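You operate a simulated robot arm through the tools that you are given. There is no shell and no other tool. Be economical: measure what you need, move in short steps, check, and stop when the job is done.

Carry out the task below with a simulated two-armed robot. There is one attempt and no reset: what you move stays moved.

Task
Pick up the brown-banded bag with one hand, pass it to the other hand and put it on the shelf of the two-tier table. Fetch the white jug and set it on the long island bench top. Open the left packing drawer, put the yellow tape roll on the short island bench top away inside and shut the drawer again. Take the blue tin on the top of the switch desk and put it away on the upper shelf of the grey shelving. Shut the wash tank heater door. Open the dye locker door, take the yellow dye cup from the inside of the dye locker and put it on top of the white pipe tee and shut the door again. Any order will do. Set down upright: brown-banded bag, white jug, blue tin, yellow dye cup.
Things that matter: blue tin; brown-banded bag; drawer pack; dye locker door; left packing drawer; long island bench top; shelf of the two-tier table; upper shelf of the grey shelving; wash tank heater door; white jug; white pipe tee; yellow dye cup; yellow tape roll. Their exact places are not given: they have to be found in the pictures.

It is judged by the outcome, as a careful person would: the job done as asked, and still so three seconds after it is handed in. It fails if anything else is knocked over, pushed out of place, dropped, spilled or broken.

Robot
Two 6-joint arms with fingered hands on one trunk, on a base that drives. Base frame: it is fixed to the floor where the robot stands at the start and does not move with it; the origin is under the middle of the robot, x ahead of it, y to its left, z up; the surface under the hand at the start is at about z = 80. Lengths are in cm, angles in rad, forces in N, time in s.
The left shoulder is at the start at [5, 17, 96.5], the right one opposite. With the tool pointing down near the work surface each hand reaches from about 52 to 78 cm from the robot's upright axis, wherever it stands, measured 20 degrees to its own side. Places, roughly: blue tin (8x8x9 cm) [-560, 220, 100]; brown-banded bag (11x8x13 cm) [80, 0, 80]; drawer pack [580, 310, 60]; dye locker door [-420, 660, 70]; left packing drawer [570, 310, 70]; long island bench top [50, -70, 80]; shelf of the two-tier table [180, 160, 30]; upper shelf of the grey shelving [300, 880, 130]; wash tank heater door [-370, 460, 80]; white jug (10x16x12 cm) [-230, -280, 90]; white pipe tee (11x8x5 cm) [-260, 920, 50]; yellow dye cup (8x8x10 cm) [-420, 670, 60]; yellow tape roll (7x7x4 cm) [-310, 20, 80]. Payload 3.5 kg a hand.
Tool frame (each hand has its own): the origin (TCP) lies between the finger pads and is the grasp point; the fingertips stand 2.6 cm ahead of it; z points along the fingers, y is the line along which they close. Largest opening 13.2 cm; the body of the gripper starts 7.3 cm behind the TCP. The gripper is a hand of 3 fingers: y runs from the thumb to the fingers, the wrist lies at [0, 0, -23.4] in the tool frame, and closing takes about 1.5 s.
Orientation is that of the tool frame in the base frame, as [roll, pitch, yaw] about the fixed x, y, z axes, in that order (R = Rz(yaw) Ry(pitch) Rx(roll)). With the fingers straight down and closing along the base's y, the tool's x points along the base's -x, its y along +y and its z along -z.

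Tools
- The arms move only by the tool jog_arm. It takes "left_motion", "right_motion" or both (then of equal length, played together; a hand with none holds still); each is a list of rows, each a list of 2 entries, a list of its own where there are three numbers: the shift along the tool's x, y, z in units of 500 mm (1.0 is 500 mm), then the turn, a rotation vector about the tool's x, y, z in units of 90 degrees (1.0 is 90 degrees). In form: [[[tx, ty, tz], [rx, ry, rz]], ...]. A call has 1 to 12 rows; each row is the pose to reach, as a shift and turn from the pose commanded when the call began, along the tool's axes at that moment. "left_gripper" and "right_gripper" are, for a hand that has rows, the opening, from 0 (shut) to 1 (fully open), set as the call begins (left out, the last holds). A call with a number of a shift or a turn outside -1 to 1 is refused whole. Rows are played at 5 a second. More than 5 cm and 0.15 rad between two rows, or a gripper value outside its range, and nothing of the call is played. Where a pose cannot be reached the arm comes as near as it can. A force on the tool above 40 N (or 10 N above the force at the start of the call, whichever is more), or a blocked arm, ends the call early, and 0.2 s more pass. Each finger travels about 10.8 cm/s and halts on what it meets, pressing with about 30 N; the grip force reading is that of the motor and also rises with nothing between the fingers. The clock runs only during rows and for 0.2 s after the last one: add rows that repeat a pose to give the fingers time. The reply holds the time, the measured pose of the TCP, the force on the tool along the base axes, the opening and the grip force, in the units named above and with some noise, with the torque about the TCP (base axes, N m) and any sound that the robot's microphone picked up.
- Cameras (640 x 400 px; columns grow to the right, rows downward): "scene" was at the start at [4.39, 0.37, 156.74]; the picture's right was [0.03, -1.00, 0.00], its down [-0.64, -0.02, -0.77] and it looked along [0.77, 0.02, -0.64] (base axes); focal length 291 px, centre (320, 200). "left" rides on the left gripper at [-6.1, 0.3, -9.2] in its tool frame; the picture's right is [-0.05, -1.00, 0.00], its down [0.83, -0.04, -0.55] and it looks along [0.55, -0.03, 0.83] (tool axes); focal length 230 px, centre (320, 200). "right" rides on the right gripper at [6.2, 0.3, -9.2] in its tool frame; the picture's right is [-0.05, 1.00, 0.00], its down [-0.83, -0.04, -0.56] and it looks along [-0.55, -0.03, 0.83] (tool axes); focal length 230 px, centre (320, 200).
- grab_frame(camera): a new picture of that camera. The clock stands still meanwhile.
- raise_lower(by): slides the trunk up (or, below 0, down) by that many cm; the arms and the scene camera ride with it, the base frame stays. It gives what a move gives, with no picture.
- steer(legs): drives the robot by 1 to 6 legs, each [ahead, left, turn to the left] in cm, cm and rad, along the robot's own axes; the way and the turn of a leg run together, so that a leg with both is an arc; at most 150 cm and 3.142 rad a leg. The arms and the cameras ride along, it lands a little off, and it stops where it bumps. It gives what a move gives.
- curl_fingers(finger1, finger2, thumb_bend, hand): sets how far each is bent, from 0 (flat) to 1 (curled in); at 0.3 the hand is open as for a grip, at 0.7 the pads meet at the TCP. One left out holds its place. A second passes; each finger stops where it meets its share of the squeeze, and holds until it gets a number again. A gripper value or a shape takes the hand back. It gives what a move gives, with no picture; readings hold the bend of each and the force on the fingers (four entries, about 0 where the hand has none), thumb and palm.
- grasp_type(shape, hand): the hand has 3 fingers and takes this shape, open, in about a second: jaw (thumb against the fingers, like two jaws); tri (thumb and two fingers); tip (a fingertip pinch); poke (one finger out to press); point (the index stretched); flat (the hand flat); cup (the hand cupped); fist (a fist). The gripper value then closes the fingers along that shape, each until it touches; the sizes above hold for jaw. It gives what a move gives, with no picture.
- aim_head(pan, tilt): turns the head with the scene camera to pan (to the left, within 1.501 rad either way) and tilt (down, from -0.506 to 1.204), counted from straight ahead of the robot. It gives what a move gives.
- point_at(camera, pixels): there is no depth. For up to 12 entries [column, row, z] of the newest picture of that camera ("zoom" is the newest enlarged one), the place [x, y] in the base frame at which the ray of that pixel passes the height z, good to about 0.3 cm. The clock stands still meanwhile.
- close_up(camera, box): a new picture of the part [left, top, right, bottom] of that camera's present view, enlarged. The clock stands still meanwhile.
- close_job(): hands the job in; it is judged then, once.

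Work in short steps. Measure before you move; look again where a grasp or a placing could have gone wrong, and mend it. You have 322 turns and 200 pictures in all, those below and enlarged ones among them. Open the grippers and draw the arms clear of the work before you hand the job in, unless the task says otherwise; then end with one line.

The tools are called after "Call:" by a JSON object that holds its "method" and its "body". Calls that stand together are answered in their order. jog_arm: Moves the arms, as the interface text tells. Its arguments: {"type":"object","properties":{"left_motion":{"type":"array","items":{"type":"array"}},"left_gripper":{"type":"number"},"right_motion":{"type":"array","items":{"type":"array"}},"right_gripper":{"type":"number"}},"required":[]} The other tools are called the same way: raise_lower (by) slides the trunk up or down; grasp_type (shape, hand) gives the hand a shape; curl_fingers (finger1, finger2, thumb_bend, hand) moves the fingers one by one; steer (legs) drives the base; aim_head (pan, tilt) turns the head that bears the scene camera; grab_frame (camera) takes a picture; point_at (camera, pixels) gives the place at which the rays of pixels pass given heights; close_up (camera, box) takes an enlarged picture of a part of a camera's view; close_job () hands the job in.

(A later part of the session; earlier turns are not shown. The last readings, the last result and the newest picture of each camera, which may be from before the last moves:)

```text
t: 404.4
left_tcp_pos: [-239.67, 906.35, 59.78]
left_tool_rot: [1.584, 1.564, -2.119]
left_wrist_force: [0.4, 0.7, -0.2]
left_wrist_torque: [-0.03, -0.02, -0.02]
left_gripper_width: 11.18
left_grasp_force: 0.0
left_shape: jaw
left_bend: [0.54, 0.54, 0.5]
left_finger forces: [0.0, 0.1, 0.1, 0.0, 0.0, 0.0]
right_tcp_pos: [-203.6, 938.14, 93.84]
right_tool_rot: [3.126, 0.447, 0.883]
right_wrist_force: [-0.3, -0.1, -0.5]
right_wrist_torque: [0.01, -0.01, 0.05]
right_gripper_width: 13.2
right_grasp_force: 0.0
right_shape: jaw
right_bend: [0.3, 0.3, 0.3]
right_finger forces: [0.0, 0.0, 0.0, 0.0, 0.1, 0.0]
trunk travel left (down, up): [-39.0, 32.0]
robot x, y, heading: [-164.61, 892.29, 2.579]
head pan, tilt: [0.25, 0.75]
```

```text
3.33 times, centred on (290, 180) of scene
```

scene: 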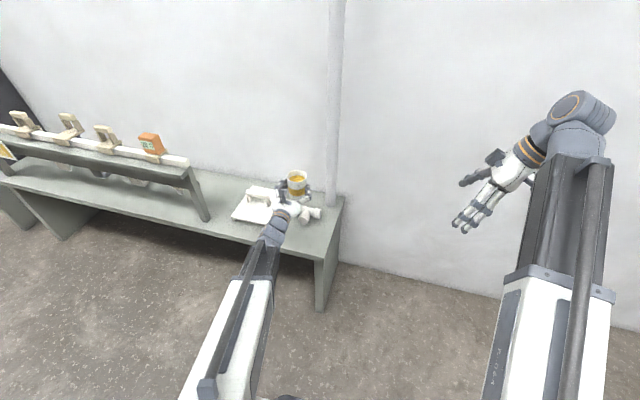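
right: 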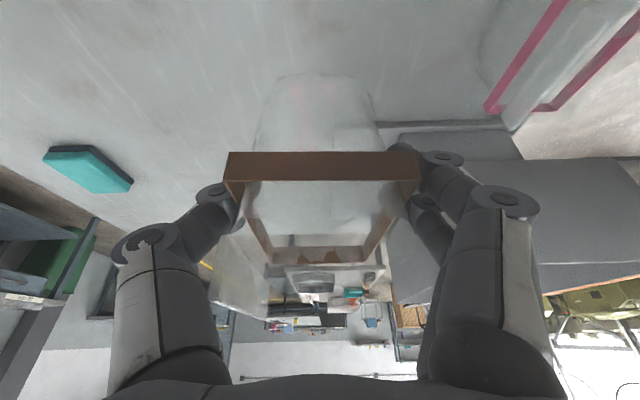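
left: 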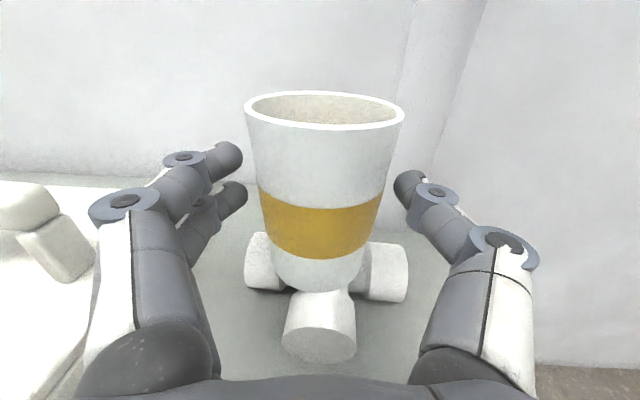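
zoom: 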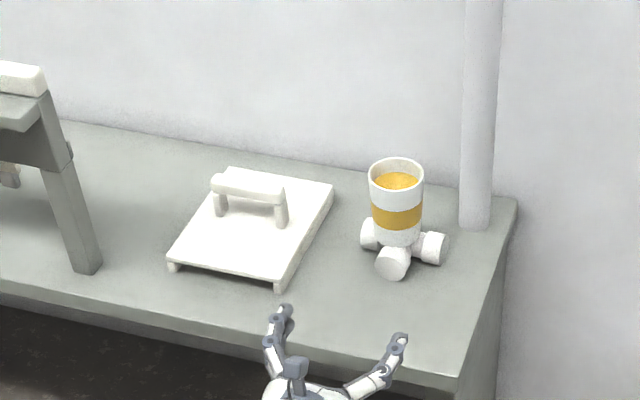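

The yellow cup stands upright on the tee. Next is the locker door: I raise the trunk, turn south, and approach it from the north to pull it toward closed with the right hand over its top.

Call:
{"method": "raise_lower", "body": {"by": 30}}

Call:
{"method": "steer", "body": {"legs": [[0, 0, 0.782], [0, 0, 0.782], [130, 0, 0], [110, -25, 0]]}}

Call:
{"method": "aim_head", "body": {"pan": -0.3, "tilt": 0.6}}

Call:
{"method": "grab_frame", "body": {"camera": "scene"}}

```text
t: 407.4
left_tcp_pos: [-239.71, 906.21, 89.79]
left_tool_rot: [1.572, 1.563, -2.13]
left_wrist_force: [0.1, -0.3, 0.0]
left_wrist_torque: [0.01, 0.01, 0.04]
left_gripper_width: 11.21
left_grasp_force: 0.1
left_shape: jaw
left_bend: [0.54, 0.54, 0.5]
left_finger forces: [0.1, 0.0, 0.1, 0.1, 0.1, 0.1]
right_tcp_pos: [-203.8, 938.15, 123.92]
right_tool_rot: [3.126, 0.446, 0.881]
right_wrist_force: [-0.1, 0.0, -0.6]
right_wrist_torque: [-0.03, 0.01, -0.02]
right_gripper_width: 13.18
right_grasp_force: 0.0
right_shape: jaw
right_bend: [0.3, 0.3, 0.3]
right_finger forces: [0.1, 0.0, 0.0, 0.1, 0.1, 0.1]
trunk travel left (down, up): [-69.0, 2.0]
robot x, y, heading: [-164.54, 892.75, 2.58]
head pan, tilt: [0.25, 0.75]
```

```text
t: 423.4
left_tcp_pos: [-329.95, 628.77, 89.8]
left_tool_rot: [1.598, 1.565, -0.551]
left_wrist_force: [-0.4, -0.9, 0.9]
left_wrist_torque: [-0.02, 0.02, -0.01]
left_gripper_width: 11.19
left_grasp_force: 0.1
left_shape: jaw
left_bend: [0.54, 0.54, 0.5]
left_finger forces: [0.0, 0.0, 0.1, 0.1, 0.1, 0.0]
right_tcp_pos: [-361.15, 665.38, 123.77]
right_tool_rot: [3.126, 0.444, 2.439]
right_wrist_force: [-0.2, 0.2, -1.0]
right_wrist_torque: [-0.01, 0.01, 0.01]
right_gripper_width: 13.2
right_grasp_force: 0.1
right_shape: jaw
right_bend: [0.3, 0.3, 0.3]
right_finger forces: [0.0, 0.0, 0.0, 0.0, 0.1, 0.1]
trunk travel left (down, up): [-69.0, 2.0]
robot x, y, heading: [-315.22, 703.7, -2.143]
head pan, tilt: [0.25, 0.75]
```

```text
t: 424.4
left_tcp_pos: [-329.87, 628.8, 89.67]
left_tool_rot: [1.573, 1.565, -0.571]
left_wrist_force: [0.2, 0.2, -0.4]
left_wrist_torque: [0.01, 0.03, 0.03]
left_gripper_width: 11.2
left_grasp_force: 0.0
left_shape: jaw
left_bend: [0.54, 0.54, 0.5]
left_finger forces: [0.0, 0.1, 0.0, 0.0, 0.0, 0.0]
right_tcp_pos: [-361.24, 665.38, 123.83]
right_tool_rot: [3.127, 0.446, 2.437]
right_wrist_force: [0.3, 0.1, 0.3]
right_wrist_torque: [0.01, 0.01, -0.03]
right_gripper_width: 13.19
right_grasp_force: 0.0
right_shape: jaw
right_bend: [0.3, 0.3, 0.3]
right_finger forces: [0.0, 0.0, 0.0, 0.0, 0.1, 0.0]
trunk travel left (down, up): [-69.0, 2.0]
robot x, y, heading: [-315.16, 703.33, -2.145]
head pan, tilt: [-0.3, 0.6]
```

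```text
67 pictures are left
```

scene: 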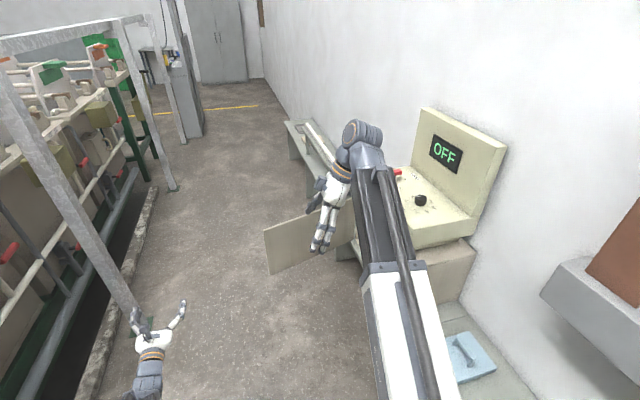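

The open door is visible at (300,240). I measure its free edge and visible top line.

Call:
{"method": "point_at", "body": {"camera": "scene", "pixels": [[264, 230, 80], [268, 273, 50], [320, 213, 80], [318, 254, 50], [350, 240, 50]]}}

```text
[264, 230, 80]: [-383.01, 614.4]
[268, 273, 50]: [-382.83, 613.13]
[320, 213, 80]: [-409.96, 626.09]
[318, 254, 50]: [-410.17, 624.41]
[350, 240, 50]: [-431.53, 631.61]
```

The door stands at about 80°. I drive 70 ahead, with the right hand passing above it, then lower the hand on its far (outer) side.

Call:
{"method": "steer", "body": {"legs": [[70, 0, 0]]}}

Call:
{"method": "jog_arm", "body": {"right_motion": [[[0.04, 0, 0.08], [0, 0.07, 0]], [[0.08, 0, 0.16], [0, 0.14, 0]], [[0.12, 0, 0.24], [0, 0.21, 0]], [[0.16, 0, 0.32], [0, 0.278, 0]], [[0.19, 0, 0.396], [0, 0.278, 0]], [[0.19, 0, 0.396], [0, 0.278, 0]]], "right_gripper": 0}}

Call:
{"method": "grab_frame", "body": {"camera": "scene"}}

Call:
{"method": "grab_frame", "body": {"camera": "right"}}

```text
t: 428.2
left_tcp_pos: [-367.2, 570.62, 89.75]
left_tool_rot: [1.618, 1.565, -0.525]
left_wrist_force: [0.6, 0.6, 0.5]
left_wrist_torque: [-0.01, 0.02, 0.0]
left_gripper_width: 11.21
left_grasp_force: 0.0
left_shape: jaw
left_bend: [0.54, 0.54, 0.5]
left_finger forces: [0.1, 0.0, 0.1, 0.0, 0.0, 0.2]
right_tcp_pos: [-398.56, 607.05, 123.84]
right_tool_rot: [3.126, 0.445, 2.438]
right_wrist_force: [0.3, 0.3, -0.3]
right_wrist_torque: [-0.02, -0.03, 0.01]
right_gripper_width: 13.18
right_grasp_force: 0.1
right_shape: jaw
right_bend: [0.3, 0.3, 0.3]
right_finger forces: [0.0, 0.1, 0.0, 0.0, 0.0, 0.1]
trunk travel left (down, up): [-69.0, 2.0]
robot x, y, heading: [-352.51, 645.46, -2.143]
head pan, tilt: [-0.3, 0.6]
```

```text
t: 429.6
left_tcp_pos: [-367.2, 570.73, 89.79]
left_tool_rot: [1.572, 1.563, -0.572]
left_wrist_force: [0.4, 0.5, -0.1]
left_wrist_torque: [0.02, 0.0, -0.03]
left_gripper_width: 11.19
left_grasp_force: 0.0
left_shape: jaw
left_bend: [0.54, 0.54, 0.5]
left_finger forces: [0.0, 0.0, 0.0, 0.1, 0.1, 0.0]
right_tcp_pos: [-397.61, 607.11, 101.73]
right_tool_rot: [3.126, 0.004, 2.44]
right_wrist_force: [-0.4, 0.4, 0.2]
right_wrist_torque: [-0.01, -0.02, 0.02]
right_gripper_width: 0.0
right_grasp_force: 29.8
right_shape: jaw
right_bend: [0.67, 0.67, 0.67]
right_finger forces: [0.0, 0.0, 0.0, 0.1, 0.1, 0.0]
right hand out of reach, approached as far as the arm can: row 1, 2, 3, 4, 5, 6
trunk travel left (down, up): [-69.0, 2.0]
robot x, y, heading: [-352.48, 645.91, -2.147]
head pan, tilt: [-0.3, 0.6]
```

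```text
66 pictures are left
```

scene: 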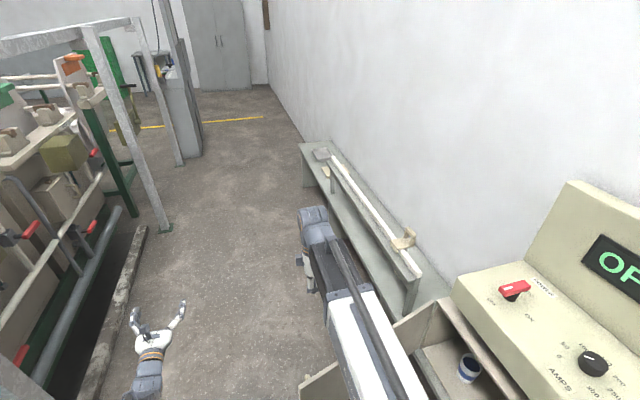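

```text
65 pictures are left
```

right: 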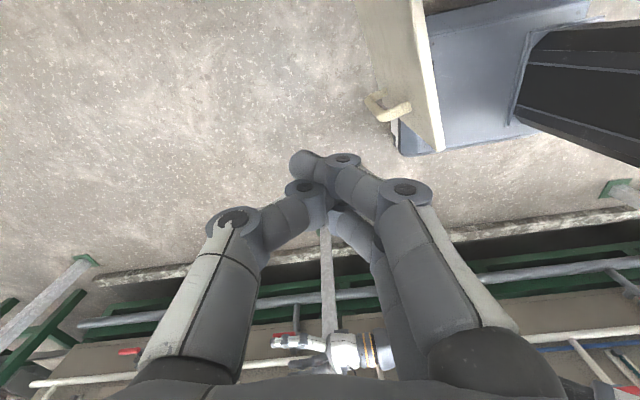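

The right hand is on the outer (handle) side of the door, about 11 cm clear. I lower the trunk 30 and drive back, pulling the door toward closed.

Call:
{"method": "raise_lower", "body": {"by": -30}}

Call:
{"method": "steer", "body": {"legs": [[-30, 0, 0], [-18, 0, 0]]}}

Call:
{"method": "grab_frame", "body": {"camera": "scene"}}

```text
t: 432.6
left_tcp_pos: [-367.15, 570.73, 59.82]
left_tool_rot: [1.574, 1.564, -0.572]
left_wrist_force: [0.6, 0.0, 0.0]
left_wrist_torque: [-0.04, 0.0, 0.02]
left_gripper_width: 11.18
left_grasp_force: 0.2
left_shape: jaw
left_bend: [0.54, 0.54, 0.5]
left_finger forces: [0.0, 0.1, 0.1, 0.0, 0.0, 0.0]
right_tcp_pos: [-397.8, 607.14, 71.93]
right_tool_rot: [3.127, 0.006, 2.438]
right_wrist_force: [-0.1, 0.8, -0.6]
right_wrist_torque: [0.04, -0.01, 0.02]
right_gripper_width: 0.01
right_grasp_force: 29.9
right_shape: jaw
right_bend: [0.67, 0.67, 0.67]
right_finger forces: [0.0, 0.1, 0.1, 0.1, 0.0, 0.1]
trunk travel left (down, up): [-39.0, 32.0]
robot x, y, heading: [-352.5, 645.96, -2.144]
head pan, tilt: [-0.3, 0.6]
```

```text
t: 435.8
left_tcp_pos: [-341.42, 610.74, 59.79]
left_tool_rot: [1.587, 1.564, -0.556]
left_wrist_force: [0.2, 0.7, -0.2]
left_wrist_torque: [0.0, 0.0, -0.05]
left_gripper_width: 11.2
left_grasp_force: 0.1
left_shape: jaw
left_bend: [0.54, 0.54, 0.5]
left_finger forces: [0.0, 0.0, 0.1, 0.1, 0.0, 0.0]
right_tcp_pos: [-371.88, 647.07, 71.98]
right_tool_rot: [3.127, 0.006, 2.44]
right_wrist_force: [-1.6, -0.9, -0.8]
right_wrist_torque: [0.01, -0.02, 0.0]
right_gripper_width: 0.0
right_grasp_force: 29.8
right_shape: jaw
right_bend: [0.67, 0.67, 0.74]
right_finger forces: [0.0, 0.1, 0.0, 0.1, 0.0, 0.0]
trunk travel left (down, up): [-39.0, 32.0]
robot x, y, heading: [-326.83, 686.12, -2.145]
head pan, tilt: [-0.3, 0.6]
```

```text
64 pictures are left
```

scene: 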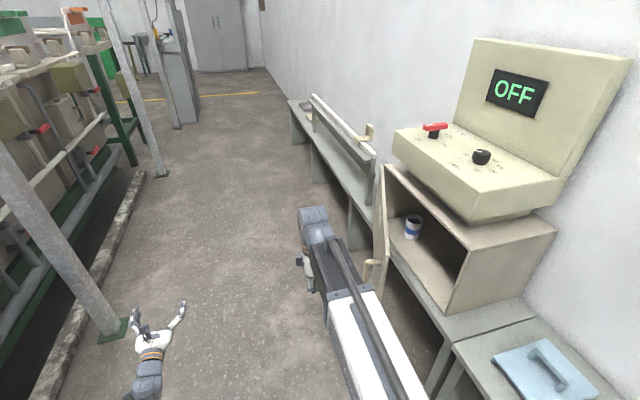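

The door is now about 45° open. I lift the right hand clear, close the left hand (pointing forward), and by shifting, advancing and turning right I sweep it against the outer side of the door.

Call:
{"method": "jog_arm", "body": {"right_motion": [[[0, 0, -0.09], [0, 0, 0]], [[0, 0, -0.18], [0, 0, 0]], [[0, 0, -0.27], [0, 0, 0]], [[0, 0, -0.36], [0, 0, 0]], [[0, 0, -0.45], [0, 0, 0]], [[0, 0, -0.52], [0, 0, 0]]], "left_motion": [[[0, 0, 0], [0, 0, 0]], [[0, 0, 0], [0, 0, 0]], [[0, 0, 0], [0, 0, 0]], [[0, 0, 0], [0, 0, 0]], [[0, 0, 0], [0, 0, 0]], [[0, 0, 0], [0, 0, 0]]], "left_gripper": 0}}

Call:
{"method": "steer", "body": {"legs": [[0, 22, 0], [32, 0, 0], [0, 0, -0.78]]}}

Call:
{"method": "aim_head", "body": {"pan": 0.0, "tilt": 0.7}}

Call:
{"method": "grab_frame", "body": {"camera": "scene"}}

```text
t: 437.1
left_tcp_pos: [-341.28, 610.82, 59.88]
left_tool_rot: [1.575, 1.563, -0.568]
left_wrist_force: [0.3, -0.2, 0.4]
left_wrist_torque: [0.03, 0.02, -0.02]
left_gripper_width: 0.01
left_grasp_force: 29.7
left_shape: jaw
left_bend: [0.67, 0.67, 0.67]
left_finger forces: [0.0, 0.0, 0.0, 0.0, 0.0, 0.0]
right_tcp_pos: [-373.39, 644.78, 93.51]
right_tool_rot: [-3.129, 0.01, 2.436]
right_wrist_force: [0.6, 0.3, -0.5]
right_wrist_torque: [0.02, 0.04, -0.04]
right_gripper_width: 0.01
right_grasp_force: 29.7
right_shape: jaw
right_bend: [0.67, 0.67, 0.74]
right_finger forces: [0.1, 0.1, 0.0, 0.0, 0.1, 0.0]
right hand out of reach, approached as far as the arm can: row 5, 6
trunk travel left (down, up): [-39.0, 32.0]
robot x, y, heading: [-326.84, 685.8, -2.141]
head pan, tilt: [-0.3, 0.6]
```

```text
t: 442.6
left_tcp_pos: [-389.2, 604.64, 59.75]
left_tool_rot: [1.571, 1.565, -1.363]
left_wrist_force: [0.9, 0.2, -0.4]
left_wrist_torque: [0.0, 0.05, -0.02]
left_gripper_width: 0.0
left_grasp_force: 30.0
left_shape: jaw
left_bend: [0.67, 0.67, 0.67]
left_finger forces: [0.0, 0.0, 0.0, 0.1, 0.0, 0.0]
right_tcp_pos: [-387.57, 651.47, 93.51]
right_tool_rot: [-3.129, 0.011, 1.649]
right_wrist_force: [-0.8, 0.3, 0.6]
right_wrist_torque: [-0.04, 0.03, 0.02]
right_gripper_width: 0.0
right_grasp_force: 30.7
right_shape: jaw
right_bend: [0.67, 0.67, 0.74]
right_finger forces: [0.0, 0.0, 0.0, 0.0, 0.0, 0.1]
trunk travel left (down, up): [-39.0, 32.0]
robot x, y, heading: [-325.6, 647.25, -2.928]
head pan, tilt: [-0.3, 0.6]
```

```text
t: 443.4
left_tcp_pos: [-389.38, 604.8, 59.77]
left_tool_rot: [1.575, 1.563, -1.357]
left_wrist_force: [0.5, 0.4, -0.6]
left_wrist_torque: [0.05, 0.02, -0.01]
left_gripper_width: 0.02
left_grasp_force: 30.6
left_shape: jaw
left_bend: [0.67, 0.67, 0.67]
left_finger forces: [0.0, 0.0, 0.1, 0.1, 0.0, 0.0]
right_tcp_pos: [-387.62, 651.33, 93.65]
right_tool_rot: [-3.129, 0.01, 1.646]
right_wrist_force: [-0.5, -0.1, -0.6]
right_wrist_torque: [0.01, 0.04, 0.0]
right_gripper_width: 0.01
right_grasp_force: 30.1
right_shape: jaw
right_bend: [0.67, 0.67, 0.74]
right_finger forces: [0.0, 0.0, 0.0, 0.0, 0.0, 0.0]
trunk travel left (down, up): [-39.0, 32.0]
robot x, y, heading: [-325.96, 647.09, -2.926]
head pan, tilt: [0.0, 0.7]
```

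```text
63 pictures are left
```

scene: 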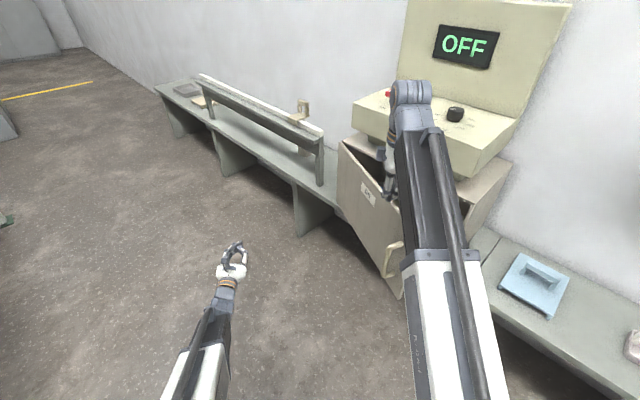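

The left hand is on the outer side. I continue the right turn so that it presses the door shut.

Call:
{"method": "steer", "body": {"legs": [[0, 0, -0.4], [0, 0, -0.38]]}}

Call:
{"method": "aim_head", "body": {"pan": 0.3, "tilt": 0.7}}

Call:
{"method": "grab_frame", "body": {"camera": "scene"}}

```text
t: 446.2
left_tcp_pos: [-400.87, 661.52, 59.84]
left_tool_rot: [1.575, 1.564, -2.136]
left_wrist_force: [0.4, -0.4, 0.1]
left_wrist_torque: [0.0, 0.01, 0.01]
left_gripper_width: 0.0
left_grasp_force: 29.5
left_shape: jaw
left_bend: [0.67, 0.67, 0.67]
left_finger forces: [0.1, 0.1, 0.1, 0.0, 0.0, 0.0]
right_tcp_pos: [-366.97, 693.52, 93.56]
right_tool_rot: [-3.129, 0.012, 0.871]
right_wrist_force: [-0.1, -0.3, 0.7]
right_wrist_torque: [-0.02, 0.0, 0.01]
right_gripper_width: 0.02
right_grasp_force: 30.1
right_shape: jaw
right_bend: [0.67, 0.67, 0.74]
right_finger forces: [0.0, 0.1, 0.0, 0.0, 0.1, 0.0]
trunk travel left (down, up): [-39.0, 32.0]
robot x, y, heading: [-326.0, 647.19, 2.574]
head pan, tilt: [0.0, 0.7]
```

```text
t: 447.0
left_tcp_pos: [-400.81, 661.36, 59.81]
left_tool_rot: [1.578, 1.562, -2.133]
left_wrist_force: [0.6, -0.5, -0.4]
left_wrist_torque: [0.02, 0.0, 0.03]
left_gripper_width: 0.0
left_grasp_force: 29.5
left_shape: jaw
left_bend: [0.67, 0.67, 0.67]
left_finger forces: [0.0, 0.0, 0.0, 0.1, 0.1, 0.0]
right_tcp_pos: [-366.79, 693.49, 93.56]
right_tool_rot: [-3.13, 0.01, 0.873]
right_wrist_force: [1.0, 0.1, -0.1]
right_wrist_torque: [0.02, -0.03, 0.01]
right_gripper_width: 0.0
right_grasp_force: 29.9
right_shape: jaw
right_bend: [0.67, 0.67, 0.74]
right_finger forces: [0.0, 0.1, 0.0, 0.0, 0.0, 0.1]
trunk travel left (down, up): [-39.0, 32.0]
robot x, y, heading: [-325.77, 647.38, 2.574]
head pan, tilt: [0.3, 0.7]
```

```text
62 pictures are left
```

scene: 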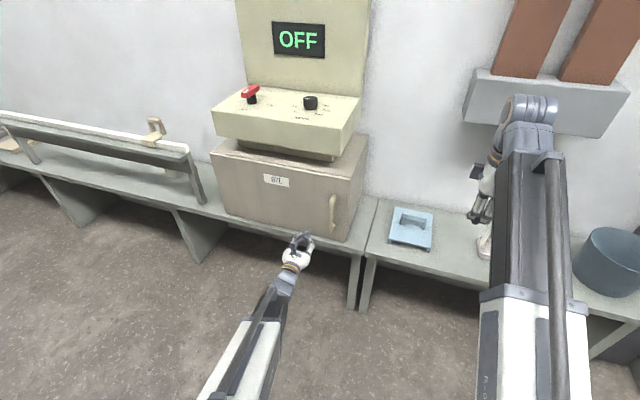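

The door looks nearly shut. I press forward with the base in small legs until the left hand feels it seat.

Call:
{"method": "steer", "body": {"legs": [[6, 0, 0], [3, 0, 0]]}}

Call:
{"method": "steer", "body": {"legs": [[3, 0, 0]]}}

Call:
{"method": "close_up", "body": {"camera": "scene", "box": [180, 110, 400, 270]}}

```text
t: 448.4
left_tcp_pos: [-407.62, 665.5, 59.79]
left_tool_rot: [1.951, 1.566, -1.758]
left_wrist_force: [6.9, -4.3, 1.5]
left_wrist_torque: [0.07, 0.05, -0.02]
left_gripper_width: 0.02
left_grasp_force: 30.2
left_shape: jaw
left_bend: [0.7, 0.7, 0.76]
left_finger forces: [0.1, 0.0, 0.0, 0.1, 0.0, 0.0]
right_tcp_pos: [-373.87, 697.84, 93.41]
right_tool_rot: [-3.13, 0.01, 0.87]
right_wrist_force: [0.0, 0.0, -0.3]
right_wrist_torque: [-0.04, -0.01, 0.01]
right_gripper_width: 0.0
right_grasp_force: 30.2
right_shape: jaw
right_bend: [0.67, 0.67, 0.74]
right_finger forces: [0.1, 0.0, 0.1, 0.1, 0.0, 0.0]
trunk travel left (down, up): [-39.0, 32.0]
robot x, y, heading: [-332.7, 651.85, 2.576]
head pan, tilt: [0.3, 0.7]
stopped in leg 2: the force on the tool passed its limit at 67 N (the readings are from after the stop); the commanded pose is now the measured one
```

```text
t: 449.2
left_tcp_pos: [-407.75, 665.44, 59.44]
left_tool_rot: [2.608, 1.564, -1.093]
left_wrist_force: [15.3, -8.3, 3.4]
left_wrist_torque: [0.07, 0.08, -0.04]
left_gripper_width: 0.0
left_grasp_force: 29.6
left_shape: jaw
left_bend: [0.71, 0.71, 0.76]
left_finger forces: [0.0, 0.0, 0.0, 0.1, 0.1, 0.1]
right_tcp_pos: [-374.38, 698.15, 93.43]
right_tool_rot: [-3.131, 0.011, 0.871]
right_wrist_force: [-0.4, -0.1, 0.9]
right_wrist_torque: [-0.01, 0.0, 0.02]
right_gripper_width: 0.0
right_grasp_force: 29.9
right_shape: jaw
right_bend: [0.67, 0.67, 0.74]
right_finger forces: [0.0, 0.1, 0.0, 0.0, 0.0, 0.0]
trunk travel left (down, up): [-39.0, 32.0]
robot x, y, heading: [-333.27, 651.68, 2.578]
head pan, tilt: [0.3, 0.7]
stopped in leg 1: the force on the tool passed its limit at 64 N (the readings are from after the stop); the commanded pose is now the measured one
```

```text
2.50 times, centred on (290, 190) of scene
```

zoom: 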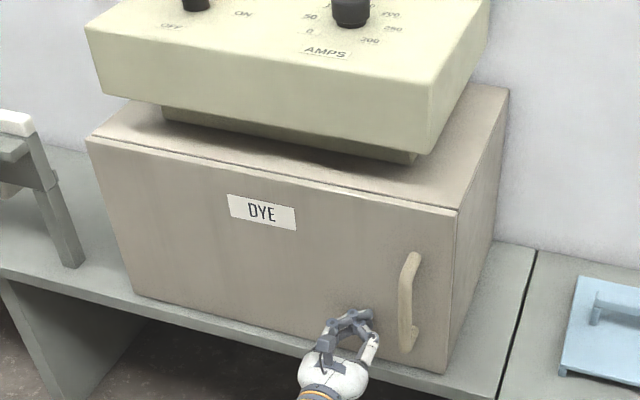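

The dye locker is shut flush. I back off, raise the trunk, turn south, and drive down the walkway toward the switch desk.

Call:
{"method": "steer", "body": {"legs": [[-14, 0, 0]]}}

Call:
{"method": "raise_lower", "body": {"by": 31}}

Call:
{"method": "steer", "body": {"legs": [[0, 0, 0.78], [0, 0, 0.785], [150, -30, 0], [150, 0, 0], [150, 0, 0], [130, 0, 0]]}}

Call:
{"method": "aim_head", "body": {"pan": 0.0, "tilt": 0.5}}

Call:
{"method": "grab_frame", "body": {"camera": "scene"}}

```text
t: 450.5
left_tcp_pos: [-396.08, 657.91, 59.38]
left_tool_rot: [2.696, 1.563, -1.008]
left_wrist_force: [-0.3, 0.7, -0.1]
left_wrist_torque: [0.01, 0.0, 0.01]
left_gripper_width: 0.02
left_grasp_force: 29.6
left_shape: jaw
left_bend: [0.69, 0.69, 0.75]
left_finger forces: [0.0, 0.0, 0.0, 0.0, 0.0, 0.0]
right_tcp_pos: [-362.48, 690.61, 93.47]
right_tool_rot: [-3.132, 0.01, 0.87]
right_wrist_force: [-0.8, 0.3, 0.1]
right_wrist_torque: [-0.04, -0.01, -0.03]
right_gripper_width: 0.0
right_grasp_force: 29.6
right_shape: jaw
right_bend: [0.67, 0.67, 0.74]
right_finger forces: [0.0, 0.0, 0.0, 0.0, 0.0, 0.0]
trunk travel left (down, up): [-39.0, 32.0]
robot x, y, heading: [-321.31, 644.25, 2.579]
head pan, tilt: [0.3, 0.7]
```

```text
t: 453.6
left_tcp_pos: [-396.1, 657.96, 90.31]
left_tool_rot: [2.695, 1.563, -1.011]
left_wrist_force: [0.4, -0.2, -0.9]
left_wrist_torque: [-0.04, 0.01, -0.02]
left_gripper_width: 0.0
left_grasp_force: 29.8
left_shape: jaw
left_bend: [0.69, 0.69, 0.75]
left_finger forces: [0.0, 0.0, 0.0, 0.0, 0.0, 0.0]
right_tcp_pos: [-362.4, 690.54, 124.47]
right_tool_rot: [-3.131, 0.008, 0.87]
right_wrist_force: [0.9, 0.0, -0.4]
right_wrist_torque: [-0.02, 0.0, -0.06]
right_gripper_width: 0.03
right_grasp_force: 29.4
right_shape: jaw
right_bend: [0.67, 0.67, 0.74]
right_finger forces: [0.0, 0.0, 0.1, 0.0, 0.1, 0.0]
trunk travel left (down, up): [-70.0, 1.0]
robot x, y, heading: [-321.47, 644.52, 2.573]
head pan, tilt: [0.3, 0.7]
```

```text
refused: leg 3 is longer than a leg can be; nothing moved
```

```text
t: 454.4
left_tcp_pos: [-396.02, 657.93, 90.38]
left_tool_rot: [2.69, 1.561, -1.013]
left_wrist_force: [0.2, 0.2, 0.2]
left_wrist_torque: [-0.01, -0.03, -0.01]
left_gripper_width: 0.0
left_grasp_force: 29.5
left_shape: jaw
left_bend: [0.69, 0.69, 0.75]
left_finger forces: [0.0, 0.1, 0.0, 0.0, 0.0, 0.0]
right_tcp_pos: [-362.43, 690.58, 124.52]
right_tool_rot: [-3.132, 0.009, 0.873]
right_wrist_force: [0.7, -0.2, 0.1]
right_wrist_torque: [-0.02, 0.01, 0.01]
right_gripper_width: 0.01
right_grasp_force: 30.4
right_shape: jaw
right_bend: [0.67, 0.67, 0.74]
right_finger forces: [0.1, 0.1, 0.1, 0.1, 0.0, 0.0]
trunk travel left (down, up): [-70.0, 1.0]
robot x, y, heading: [-321.09, 644.17, 2.575]
head pan, tilt: [0.0, 0.499]
```

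```text
60 pictures are left
```

scene: 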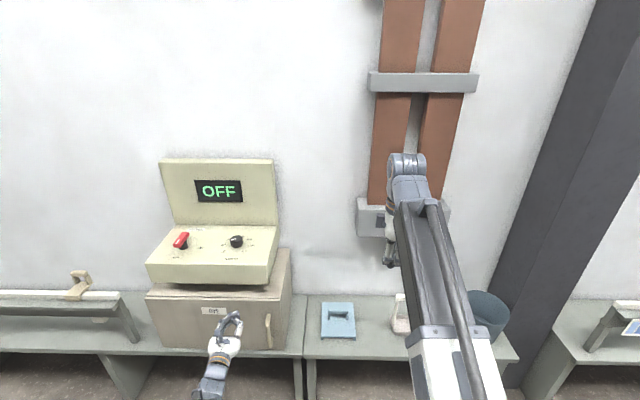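

The leg was slightly too long; I reissue it with shorter legs.

Call:
{"method": "steer", "body": {"legs": [[0, 0, 0.78], [0, 0, 0.785], [140, -30, 0], [148, 0, 0], [148, 0, 0], [130, 0, 0]]}}

Call:
{"method": "aim_head", "body": {"pan": 0.6, "tilt": 0.5}}

Call:
{"method": "grab_frame", "body": {"camera": "scene"}}

```text
t: 485.4
left_tcp_pos: [-656.96, 109.44, 90.4]
left_tool_rot: [2.705, 1.562, 0.601]
left_wrist_force: [-0.3, 0.4, 0.6]
left_wrist_torque: [0.01, 0.0, 0.0]
left_gripper_width: 0.01
left_grasp_force: 30.3
left_shape: jaw
left_bend: [0.69, 0.69, 0.75]
left_finger forces: [0.0, 0.1, 0.1, 0.0, 0.0, 0.1]
right_tcp_pos: [-690.74, 141.93, 124.49]
right_tool_rot: [-3.131, 0.011, 2.471]
right_wrist_force: [-0.3, -0.3, 0.7]
right_wrist_torque: [0.0, 0.01, -0.02]
right_gripper_width: 0.0
right_grasp_force: 29.7
right_shape: jaw
right_bend: [0.67, 0.67, 0.74]
right_finger forces: [0.0, 0.0, 0.1, 0.0, 0.0, 0.0]
trunk travel left (down, up): [-70.0, 1.0]
robot x, y, heading: [-645.65, 184.56, -2.108]
head pan, tilt: [0.0, 0.499]
```

```text
t: 486.4
left_tcp_pos: [-657.1, 109.45, 90.43]
left_tool_rot: [2.692, 1.562, 0.589]
left_wrist_force: [0.3, 1.1, 0.4]
left_wrist_torque: [0.01, 0.02, -0.01]
left_gripper_width: 0.02
left_grasp_force: 30.1
left_shape: jaw
left_bend: [0.69, 0.69, 0.75]
left_finger forces: [0.0, 0.0, 0.0, 0.0, 0.0, 0.0]
right_tcp_pos: [-690.67, 141.98, 124.41]
right_tool_rot: [-3.131, 0.011, 2.467]
right_wrist_force: [-0.3, -0.2, -0.6]
right_wrist_torque: [0.03, 0.0, 0.01]
right_gripper_width: 0.01
right_grasp_force: 30.1
right_shape: jaw
right_bend: [0.67, 0.67, 0.74]
right_finger forces: [0.0, 0.1, 0.0, 0.1, 0.0, 0.1]
trunk travel left (down, up): [-70.0, 1.0]
robot x, y, heading: [-645.2, 184.2, -2.11]
head pan, tilt: [0.6, 0.499]
```

```text
59 pictures are left
```

scene: 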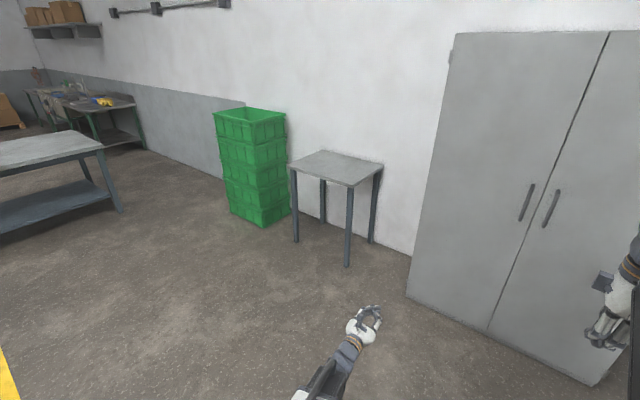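

I'm south-west of the switch desk. I move a bit further south, turn round to face north, and shift right so the tin is ahead of my left hand.

Call:
{"method": "steer", "body": {"legs": [[35, 0, 0], [0, 0, 1.55], [0, 0, 1.56], [0, -68, 0]]}}

Call:
{"method": "aim_head", "body": {"pan": 0.2, "tilt": 0.5}}

Call:
{"method": "grab_frame", "body": {"camera": "scene"}}

```text
t: 499.5
left_tcp_pos: [-593.52, 192.57, 90.33]
left_tool_rot: [2.66, 1.562, -2.625]
left_wrist_force: [0.4, -0.1, 0.2]
left_wrist_torque: [0.02, -0.02, 0.03]
left_gripper_width: 0.0
left_grasp_force: 30.3
left_shape: jaw
left_bend: [0.69, 0.69, 0.75]
left_finger forces: [0.1, 0.1, 0.0, 0.0, 0.0, 0.0]
right_tcp_pos: [-561.0, 158.66, 124.47]
right_tool_rot: [-3.133, 0.009, -0.708]
right_wrist_force: [0.3, -0.2, -0.4]
right_wrist_torque: [0.0, -0.01, 0.01]
right_gripper_width: 0.0
right_grasp_force: 29.9
right_shape: jaw
right_bend: [0.67, 0.67, 0.74]
right_finger forces: [0.0, 0.0, 0.0, 0.0, 0.1, 0.1]
trunk travel left (down, up): [-70.0, 1.0]
robot x, y, heading: [-607.71, 118.15, 0.997]
head pan, tilt: [0.6, 0.499]
```

```text
t: 500.4
left_tcp_pos: [-593.49, 192.39, 90.39]
left_tool_rot: [2.697, 1.562, -2.582]
left_wrist_force: [1.0, -0.4, -0.1]
left_wrist_torque: [0.03, 0.0, -0.01]
left_gripper_width: 0.0
left_grasp_force: 29.7
left_shape: jaw
left_bend: [0.69, 0.69, 0.75]
left_finger forces: [0.1, 0.0, 0.0, 0.0, 0.1, 0.0]
right_tcp_pos: [-561.05, 158.68, 124.34]
right_tool_rot: [-3.131, 0.011, -0.709]
right_wrist_force: [0.0, 0.6, -0.1]
right_wrist_torque: [-0.01, 0.0, 0.02]
right_gripper_width: 0.0
right_grasp_force: 29.8
right_shape: jaw
right_bend: [0.67, 0.67, 0.74]
right_finger forces: [0.0, 0.0, 0.0, 0.0, 0.0, 0.0]
trunk travel left (down, up): [-70.0, 1.0]
robot x, y, heading: [-607.7, 117.97, 0.996]
head pan, tilt: [0.201, 0.499]
```

```text
58 pictures are left
```

scene: 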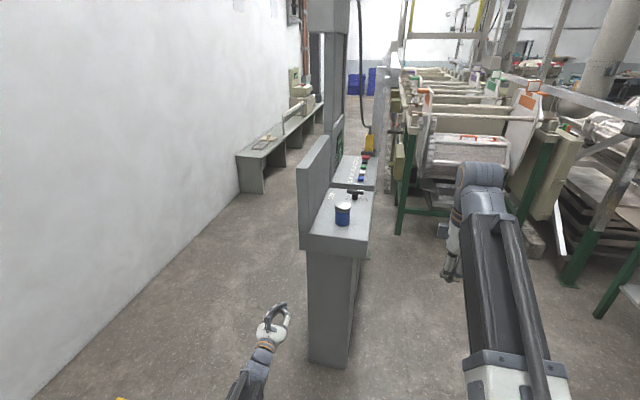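

The tin stands at (343,213) on the desk top. I zoom and measure.

Call:
{"method": "close_up", "body": {"camera": "scene", "box": [280, 150, 400, 270]}}

Call:
{"method": "point_at", "body": {"camera": "zoom", "pixels": [[308, 250, 95], [308, 250, 97], [208, 280, 95], [290, 280, 95], [288, 238, 96], [332, 238, 96], [310, 185, 105], [360, 140, 97]]}}

Call:
{"method": "point_at", "body": {"camera": "scene", "pixels": [[309, 361, 0], [352, 366, 0], [309, 238, 95], [366, 243, 95], [300, 245, 95], [335, 225, 95], [351, 225, 95], [343, 226, 95], [343, 227, 93]]}}

```text
3.33 times, centred on (340, 210) of scene
```

zoom: 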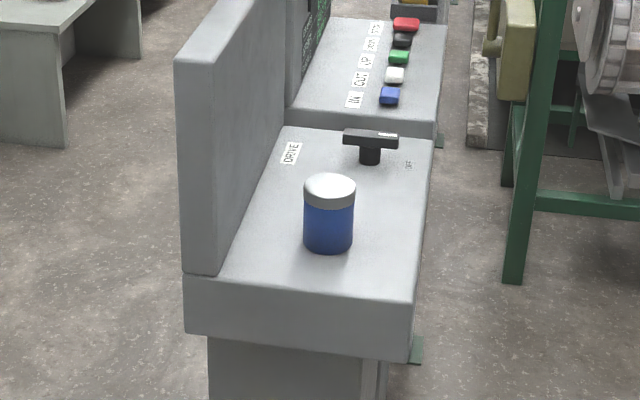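

```text
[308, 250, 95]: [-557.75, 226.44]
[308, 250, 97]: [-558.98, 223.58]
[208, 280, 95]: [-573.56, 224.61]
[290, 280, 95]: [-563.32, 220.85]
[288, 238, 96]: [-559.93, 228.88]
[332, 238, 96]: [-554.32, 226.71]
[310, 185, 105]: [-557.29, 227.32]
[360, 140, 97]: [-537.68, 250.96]
```

```text
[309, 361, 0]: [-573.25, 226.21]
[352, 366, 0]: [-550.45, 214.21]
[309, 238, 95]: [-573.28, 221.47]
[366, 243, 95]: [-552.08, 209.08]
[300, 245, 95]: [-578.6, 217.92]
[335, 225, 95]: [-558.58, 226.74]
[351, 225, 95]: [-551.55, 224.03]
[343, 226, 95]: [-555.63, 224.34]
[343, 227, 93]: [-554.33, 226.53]
```

The tin's centre is at F≈121.5, L≈14.7, z 95–104. I shift right 13 so that it lies ahead of the left hand, raise the hand to z≈100, open it moderately and approach 25 cm.

Call:
{"method": "jog_arm", "body": {"left_motion": [[[-0.06, 0, 0], [0, 0, 0]], [[-0.13, 0, 0], [0, 0, 0]], [[-0.19, 0, 0], [0, 0, 0]], [[-0.19, 0, 0], [0, 0, 0]]], "left_gripper": 0.8}}

Call:
{"method": "steer", "body": {"legs": [[0, -13, 0], [24, 0, 0]]}}

Call:
{"method": "grab_frame", "body": {"camera": "left"}}

```text
t: 501.4
left_tcp_pos: [-593.28, 192.47, 99.94]
left_tool_rot: [2.717, 1.563, -2.565]
left_wrist_force: [-0.4, -0.4, -0.1]
left_wrist_torque: [0.01, 0.0, -0.03]
left_gripper_width: 10.54
left_grasp_force: 0.2
left_shape: jaw
left_bend: [0.59, 0.59, 0.56]
left_finger forces: [0.0, 0.0, 0.0, 0.0, 0.0, 0.0]
right_tcp_pos: [-560.86, 158.67, 124.43]
right_tool_rot: [-3.13, 0.011, -0.709]
right_wrist_force: [-0.3, -0.3, -0.2]
right_wrist_torque: [-0.01, -0.01, -0.05]
right_gripper_width: 0.0
right_grasp_force: 29.8
right_shape: jaw
right_bend: [0.67, 0.67, 0.74]
right_finger forces: [0.0, 0.0, 0.0, 0.0, 0.0, 0.0]
trunk travel left (down, up): [-70.0, 1.0]
robot x, y, heading: [-607.99, 117.82, 0.999]
head pan, tilt: [0.201, 0.499]
```

```text
t: 504.0
left_tcp_pos: [-569.67, 205.92, 99.93]
left_tool_rot: [2.738, 1.561, -2.539]
left_wrist_force: [0.0, -1.1, 0.2]
left_wrist_torque: [0.0, -0.04, 0.05]
left_gripper_width: 10.55
left_grasp_force: 0.1
left_shape: jaw
left_bend: [0.59, 0.59, 0.56]
left_finger forces: [0.0, 0.0, 0.1, 0.1, 0.0, 0.0]
right_tcp_pos: [-537.13, 172.31, 124.4]
right_tool_rot: [-3.132, 0.008, -0.704]
right_wrist_force: [0.0, -0.6, 0.3]
right_wrist_torque: [-0.01, 0.01, 0.0]
right_gripper_width: 0.01
right_grasp_force: 30.4
right_shape: jaw
right_bend: [0.67, 0.67, 0.74]
right_finger forces: [0.0, 0.0, 0.0, 0.0, 0.0, 0.0]
trunk travel left (down, up): [-70.0, 1.0]
robot x, y, heading: [-583.67, 131.34, 1.002]
head pan, tilt: [0.201, 0.499]
```

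```text
56 pictures are left
```

left: 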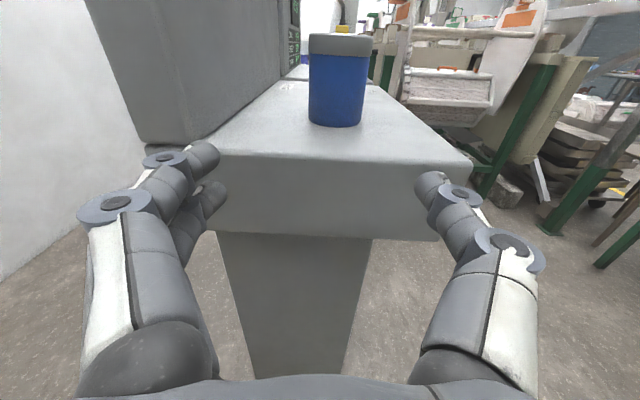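

The tin is at column 337, slightly right of my approach line. I shift 2.2 cm right, 1 cm up, and advance 21 cm.

Call:
{"method": "jog_arm", "body": {"left_motion": [[[-0.01, -0.022, 0], [0, 0, 0]], [[-0.02, -0.044, 0], [0, 0, 0]], [[-0.02, -0.044, 0], [0, 0, 0]]]}}

Call:
{"method": "steer", "body": {"legs": [[18, 0, 0]]}}

Call:
{"method": "grab_frame", "body": {"camera": "left"}}

```text
t: 504.8
left_tcp_pos: [-567.76, 204.79, 101.07]
left_tool_rot: [2.699, 1.562, -2.584]
left_wrist_force: [-0.2, 0.1, 0.3]
left_wrist_torque: [-0.02, -0.02, -0.01]
left_gripper_width: 10.56
left_grasp_force: 0.0
left_shape: jaw
left_bend: [0.59, 0.59, 0.56]
left_finger forces: [0.1, 0.0, 0.1, 0.0, 0.0, 0.0]
right_tcp_pos: [-537.26, 172.13, 124.48]
right_tool_rot: [-3.133, 0.01, -0.705]
right_wrist_force: [-0.3, 0.5, -0.4]
right_wrist_torque: [0.01, 0.02, 0.01]
right_gripper_width: 0.02
right_grasp_force: 30.2
right_shape: jaw
right_bend: [0.67, 0.67, 0.74]
right_finger forces: [0.0, 0.0, 0.0, 0.0, 0.1, 0.0]
trunk travel left (down, up): [-70.0, 1.0]
robot x, y, heading: [-583.52, 130.93, 0.998]
head pan, tilt: [0.201, 0.499]
```

```text
t: 506.3
left_tcp_pos: [-558.06, 219.7, 100.86]
left_tool_rot: [2.747, 1.56, -2.534]
left_wrist_force: [-0.4, -0.4, 0.5]
left_wrist_torque: [0.01, -0.03, 0.0]
left_gripper_width: 10.52
left_grasp_force: 0.0
left_shape: jaw
left_bend: [0.59, 0.59, 0.56]
left_finger forces: [0.0, 0.1, 0.0, 0.1, 0.0, 0.0]
right_tcp_pos: [-527.58, 187.09, 124.43]
right_tool_rot: [-3.131, 0.009, -0.709]
right_wrist_force: [0.1, 1.9, -0.9]
right_wrist_torque: [-0.04, 0.04, 0.01]
right_gripper_width: 0.0
right_grasp_force: 29.8
right_shape: jaw
right_bend: [0.67, 0.67, 0.74]
right_finger forces: [0.0, 0.0, 0.1, 0.1, 0.0, 0.1]
trunk travel left (down, up): [-70.0, 1.0]
robot x, y, heading: [-574.06, 145.94, 0.997]
head pan, tilt: [0.201, 0.499]
```

```text
55 pictures are left
```

left: 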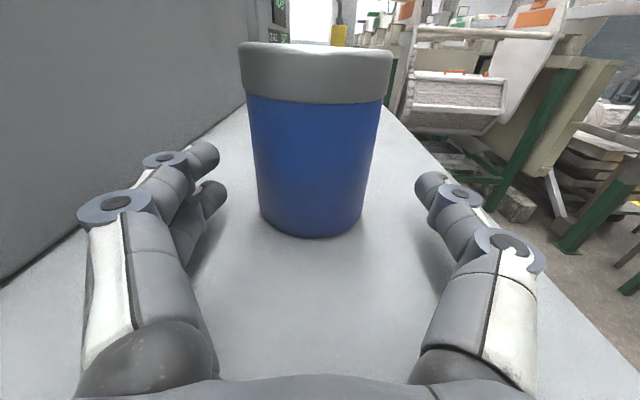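

Centred. I advance 6 cm more and close on the tin.

Call:
{"method": "steer", "body": {"legs": [[6, 0, 0]]}}

Call:
{"method": "jog_arm", "body": {"left_motion": [[[0, 0, 0], [0, 0, 0]], [[0, 0, 0], [0, 0, 0]], [[0, 0, 0], [0, 0, 0]], [[0, 0, 0], [0, 0, 0]], [[0, 0, 0], [0, 0, 0]], [[0, 0, 0], [0, 0, 0]]], "left_gripper": 0.45}}

Call:
{"method": "grab_frame", "body": {"camera": "left"}}

```text
t: 507.4
left_tcp_pos: [-554.99, 224.4, 100.85]
left_tool_rot: [2.89, 1.558, -2.388]
left_wrist_force: [0.0, 0.3, -1.0]
left_wrist_torque: [0.0, 0.0, -0.02]
left_gripper_width: 10.53
left_grasp_force: 0.0
left_shape: jaw
left_bend: [0.59, 0.59, 0.56]
left_finger forces: [0.0, 0.1, 0.0, 0.0, 0.0, 0.0]
right_tcp_pos: [-524.51, 192.03, 124.52]
right_tool_rot: [-3.132, 0.009, -0.708]
right_wrist_force: [0.6, 0.9, -0.5]
right_wrist_torque: [0.01, 0.02, -0.01]
right_gripper_width: 0.02
right_grasp_force: 29.9
right_shape: jaw
right_bend: [0.67, 0.67, 0.74]
right_finger forces: [0.0, 0.0, 0.0, 0.1, 0.0, 0.0]
trunk travel left (down, up): [-70.0, 1.0]
robot x, y, heading: [-570.75, 150.88, 0.998]
head pan, tilt: [0.201, 0.499]
stopped in leg 1: the robot was blocked; the commanded pose is now the measured one
```

```text
t: 508.8
left_tcp_pos: [-555.11, 224.42, 100.82]
left_tool_rot: [2.884, 1.559, -2.396]
left_wrist_force: [-0.7, 0.1, -0.8]
left_wrist_torque: [0.0, -0.03, 0.01]
left_gripper_width: 6.03
left_grasp_force: 0.0
left_shape: jaw
left_bend: [0.73, 0.73, 0.7]
left_finger forces: [0.0, 0.1, 0.1, 0.0, 0.0, 0.0]
right_tcp_pos: [-524.41, 192.07, 124.4]
right_tool_rot: [-3.131, 0.009, -0.705]
right_wrist_force: [-0.2, 0.1, -0.1]
right_wrist_torque: [0.01, -0.02, -0.01]
right_gripper_width: 0.02
right_grasp_force: 30.0
right_shape: jaw
right_bend: [0.67, 0.67, 0.74]
right_finger forces: [0.0, 0.1, 0.0, 0.0, 0.1, 0.0]
trunk travel left (down, up): [-70.0, 1.0]
robot x, y, heading: [-571.1, 151.01, 0.996]
head pan, tilt: [0.201, 0.499]
```

```text
54 pictures are left
```

left: 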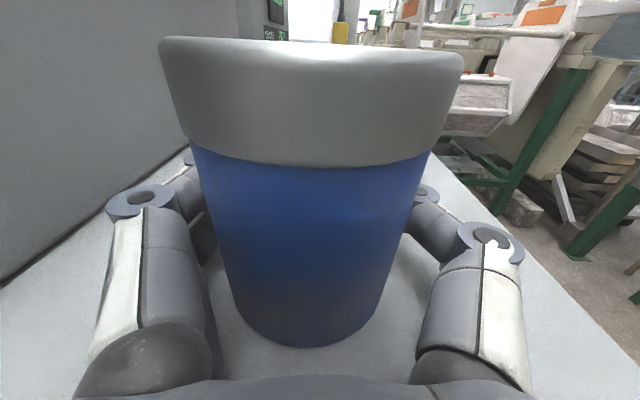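

I overshot: the tin sits nearer the palm and the fingertips passed it. I open, back 3.5 cm, and close again.

Call:
{"method": "jog_arm", "body": {"left_motion": [[[0, 0, 0], [0, 0, 0]], [[0, 0, 0], [0, 0, 0]], [[0, 0, 0], [0, 0, 0]], [[0, 0, 0], [0, 0, 0]]], "left_gripper": 0.8}}

Call:
{"method": "steer", "body": {"legs": [[-3.5, 0, 0]]}}

Call:
{"method": "jog_arm", "body": {"left_motion": [[[0, 0, 0], [0, 0, 0]], [[0, 0, 0], [0, 0, 0]], [[0, 0, 0], [0, 0, 0]], [[0, 0, 0], [0, 0, 0]], [[0, 0, 0], [0, 0, 0]], [[0, 0, 0], [0, 0, 0]]], "left_gripper": 0.4}}

Call:
{"method": "grab_frame", "body": {"camera": "left"}}

```text
t: 509.8
left_tcp_pos: [-555.19, 224.4, 100.94]
left_tool_rot: [2.883, 1.557, -2.398]
left_wrist_force: [0.1, -0.3, -0.1]
left_wrist_torque: [-0.05, -0.03, -0.01]
left_gripper_width: 10.55
left_grasp_force: 0.1
left_shape: jaw
left_bend: [0.59, 0.59, 0.56]
left_finger forces: [0.0, 0.0, 0.0, 0.0, 0.0, 0.0]
right_tcp_pos: [-524.46, 191.97, 124.55]
right_tool_rot: [-3.133, 0.01, -0.705]
right_wrist_force: [0.2, 0.0, -0.5]
right_wrist_torque: [0.0, 0.03, 0.04]
right_gripper_width: 0.0
right_grasp_force: 30.1
right_shape: jaw
right_bend: [0.67, 0.67, 0.74]
right_finger forces: [0.1, 0.0, 0.0, 0.0, 0.0, 0.0]
trunk travel left (down, up): [-70.0, 1.0]
robot x, y, heading: [-570.86, 150.39, 0.994]
head pan, tilt: [0.201, 0.499]
```

```text
t: 510.7
left_tcp_pos: [-557.02, 221.3, 100.88]
left_tool_rot: [2.853, 1.558, -2.426]
left_wrist_force: [-0.8, -0.3, 0.4]
left_wrist_torque: [-0.01, 0.01, 0.01]
left_gripper_width: 10.53
left_grasp_force: 0.0
left_shape: jaw
left_bend: [0.59, 0.59, 0.56]
left_finger forces: [0.0, 0.0, 0.0, 0.0, 0.0, 0.0]
right_tcp_pos: [-526.37, 188.91, 124.53]
right_tool_rot: [-3.129, 0.01, -0.704]
right_wrist_force: [1.0, -0.1, 0.3]
right_wrist_torque: [0.01, -0.03, -0.01]
right_gripper_width: 0.0
right_grasp_force: 30.3
right_shape: jaw
right_bend: [0.67, 0.67, 0.74]
right_finger forces: [0.1, 0.0, 0.0, 0.0, 0.0, 0.1]
trunk travel left (down, up): [-70.0, 1.0]
robot x, y, heading: [-572.8, 148.25, 1.004]
head pan, tilt: [0.201, 0.499]
```

```text
t: 512.1
left_tcp_pos: [-557.0, 221.61, 100.73]
left_tool_rot: [2.885, 1.557, -2.394]
left_wrist_force: [-0.1, -0.3, 0.9]
left_wrist_torque: [0.02, 0.02, -0.01]
left_gripper_width: 6.21
left_grasp_force: 30.3
left_shape: jaw
left_bend: [0.73, 0.73, 0.7]
left_finger forces: [13.6, 13.7, 0.1, 0.1, 27.5, 0.0]
right_tcp_pos: [-526.27, 189.08, 124.48]
right_tool_rot: [-3.133, 0.011, -0.707]
right_wrist_force: [-0.4, -0.2, -0.4]
right_wrist_torque: [0.0, -0.02, 0.01]
right_gripper_width: 0.0
right_grasp_force: 30.1
right_shape: jaw
right_bend: [0.67, 0.67, 0.74]
right_finger forces: [0.0, 0.0, 0.0, 0.1, 0.0, 0.0]
trunk travel left (down, up): [-70.0, 1.0]
robot x, y, heading: [-573.0, 148.46, 0.999]
head pan, tilt: [0.201, 0.499]
```

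```text
53 pictures are left
```

left: 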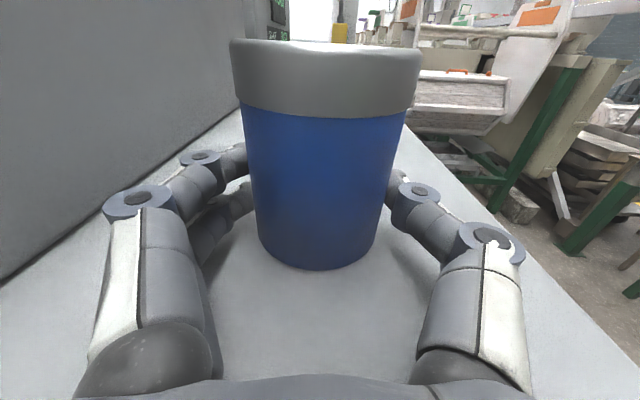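

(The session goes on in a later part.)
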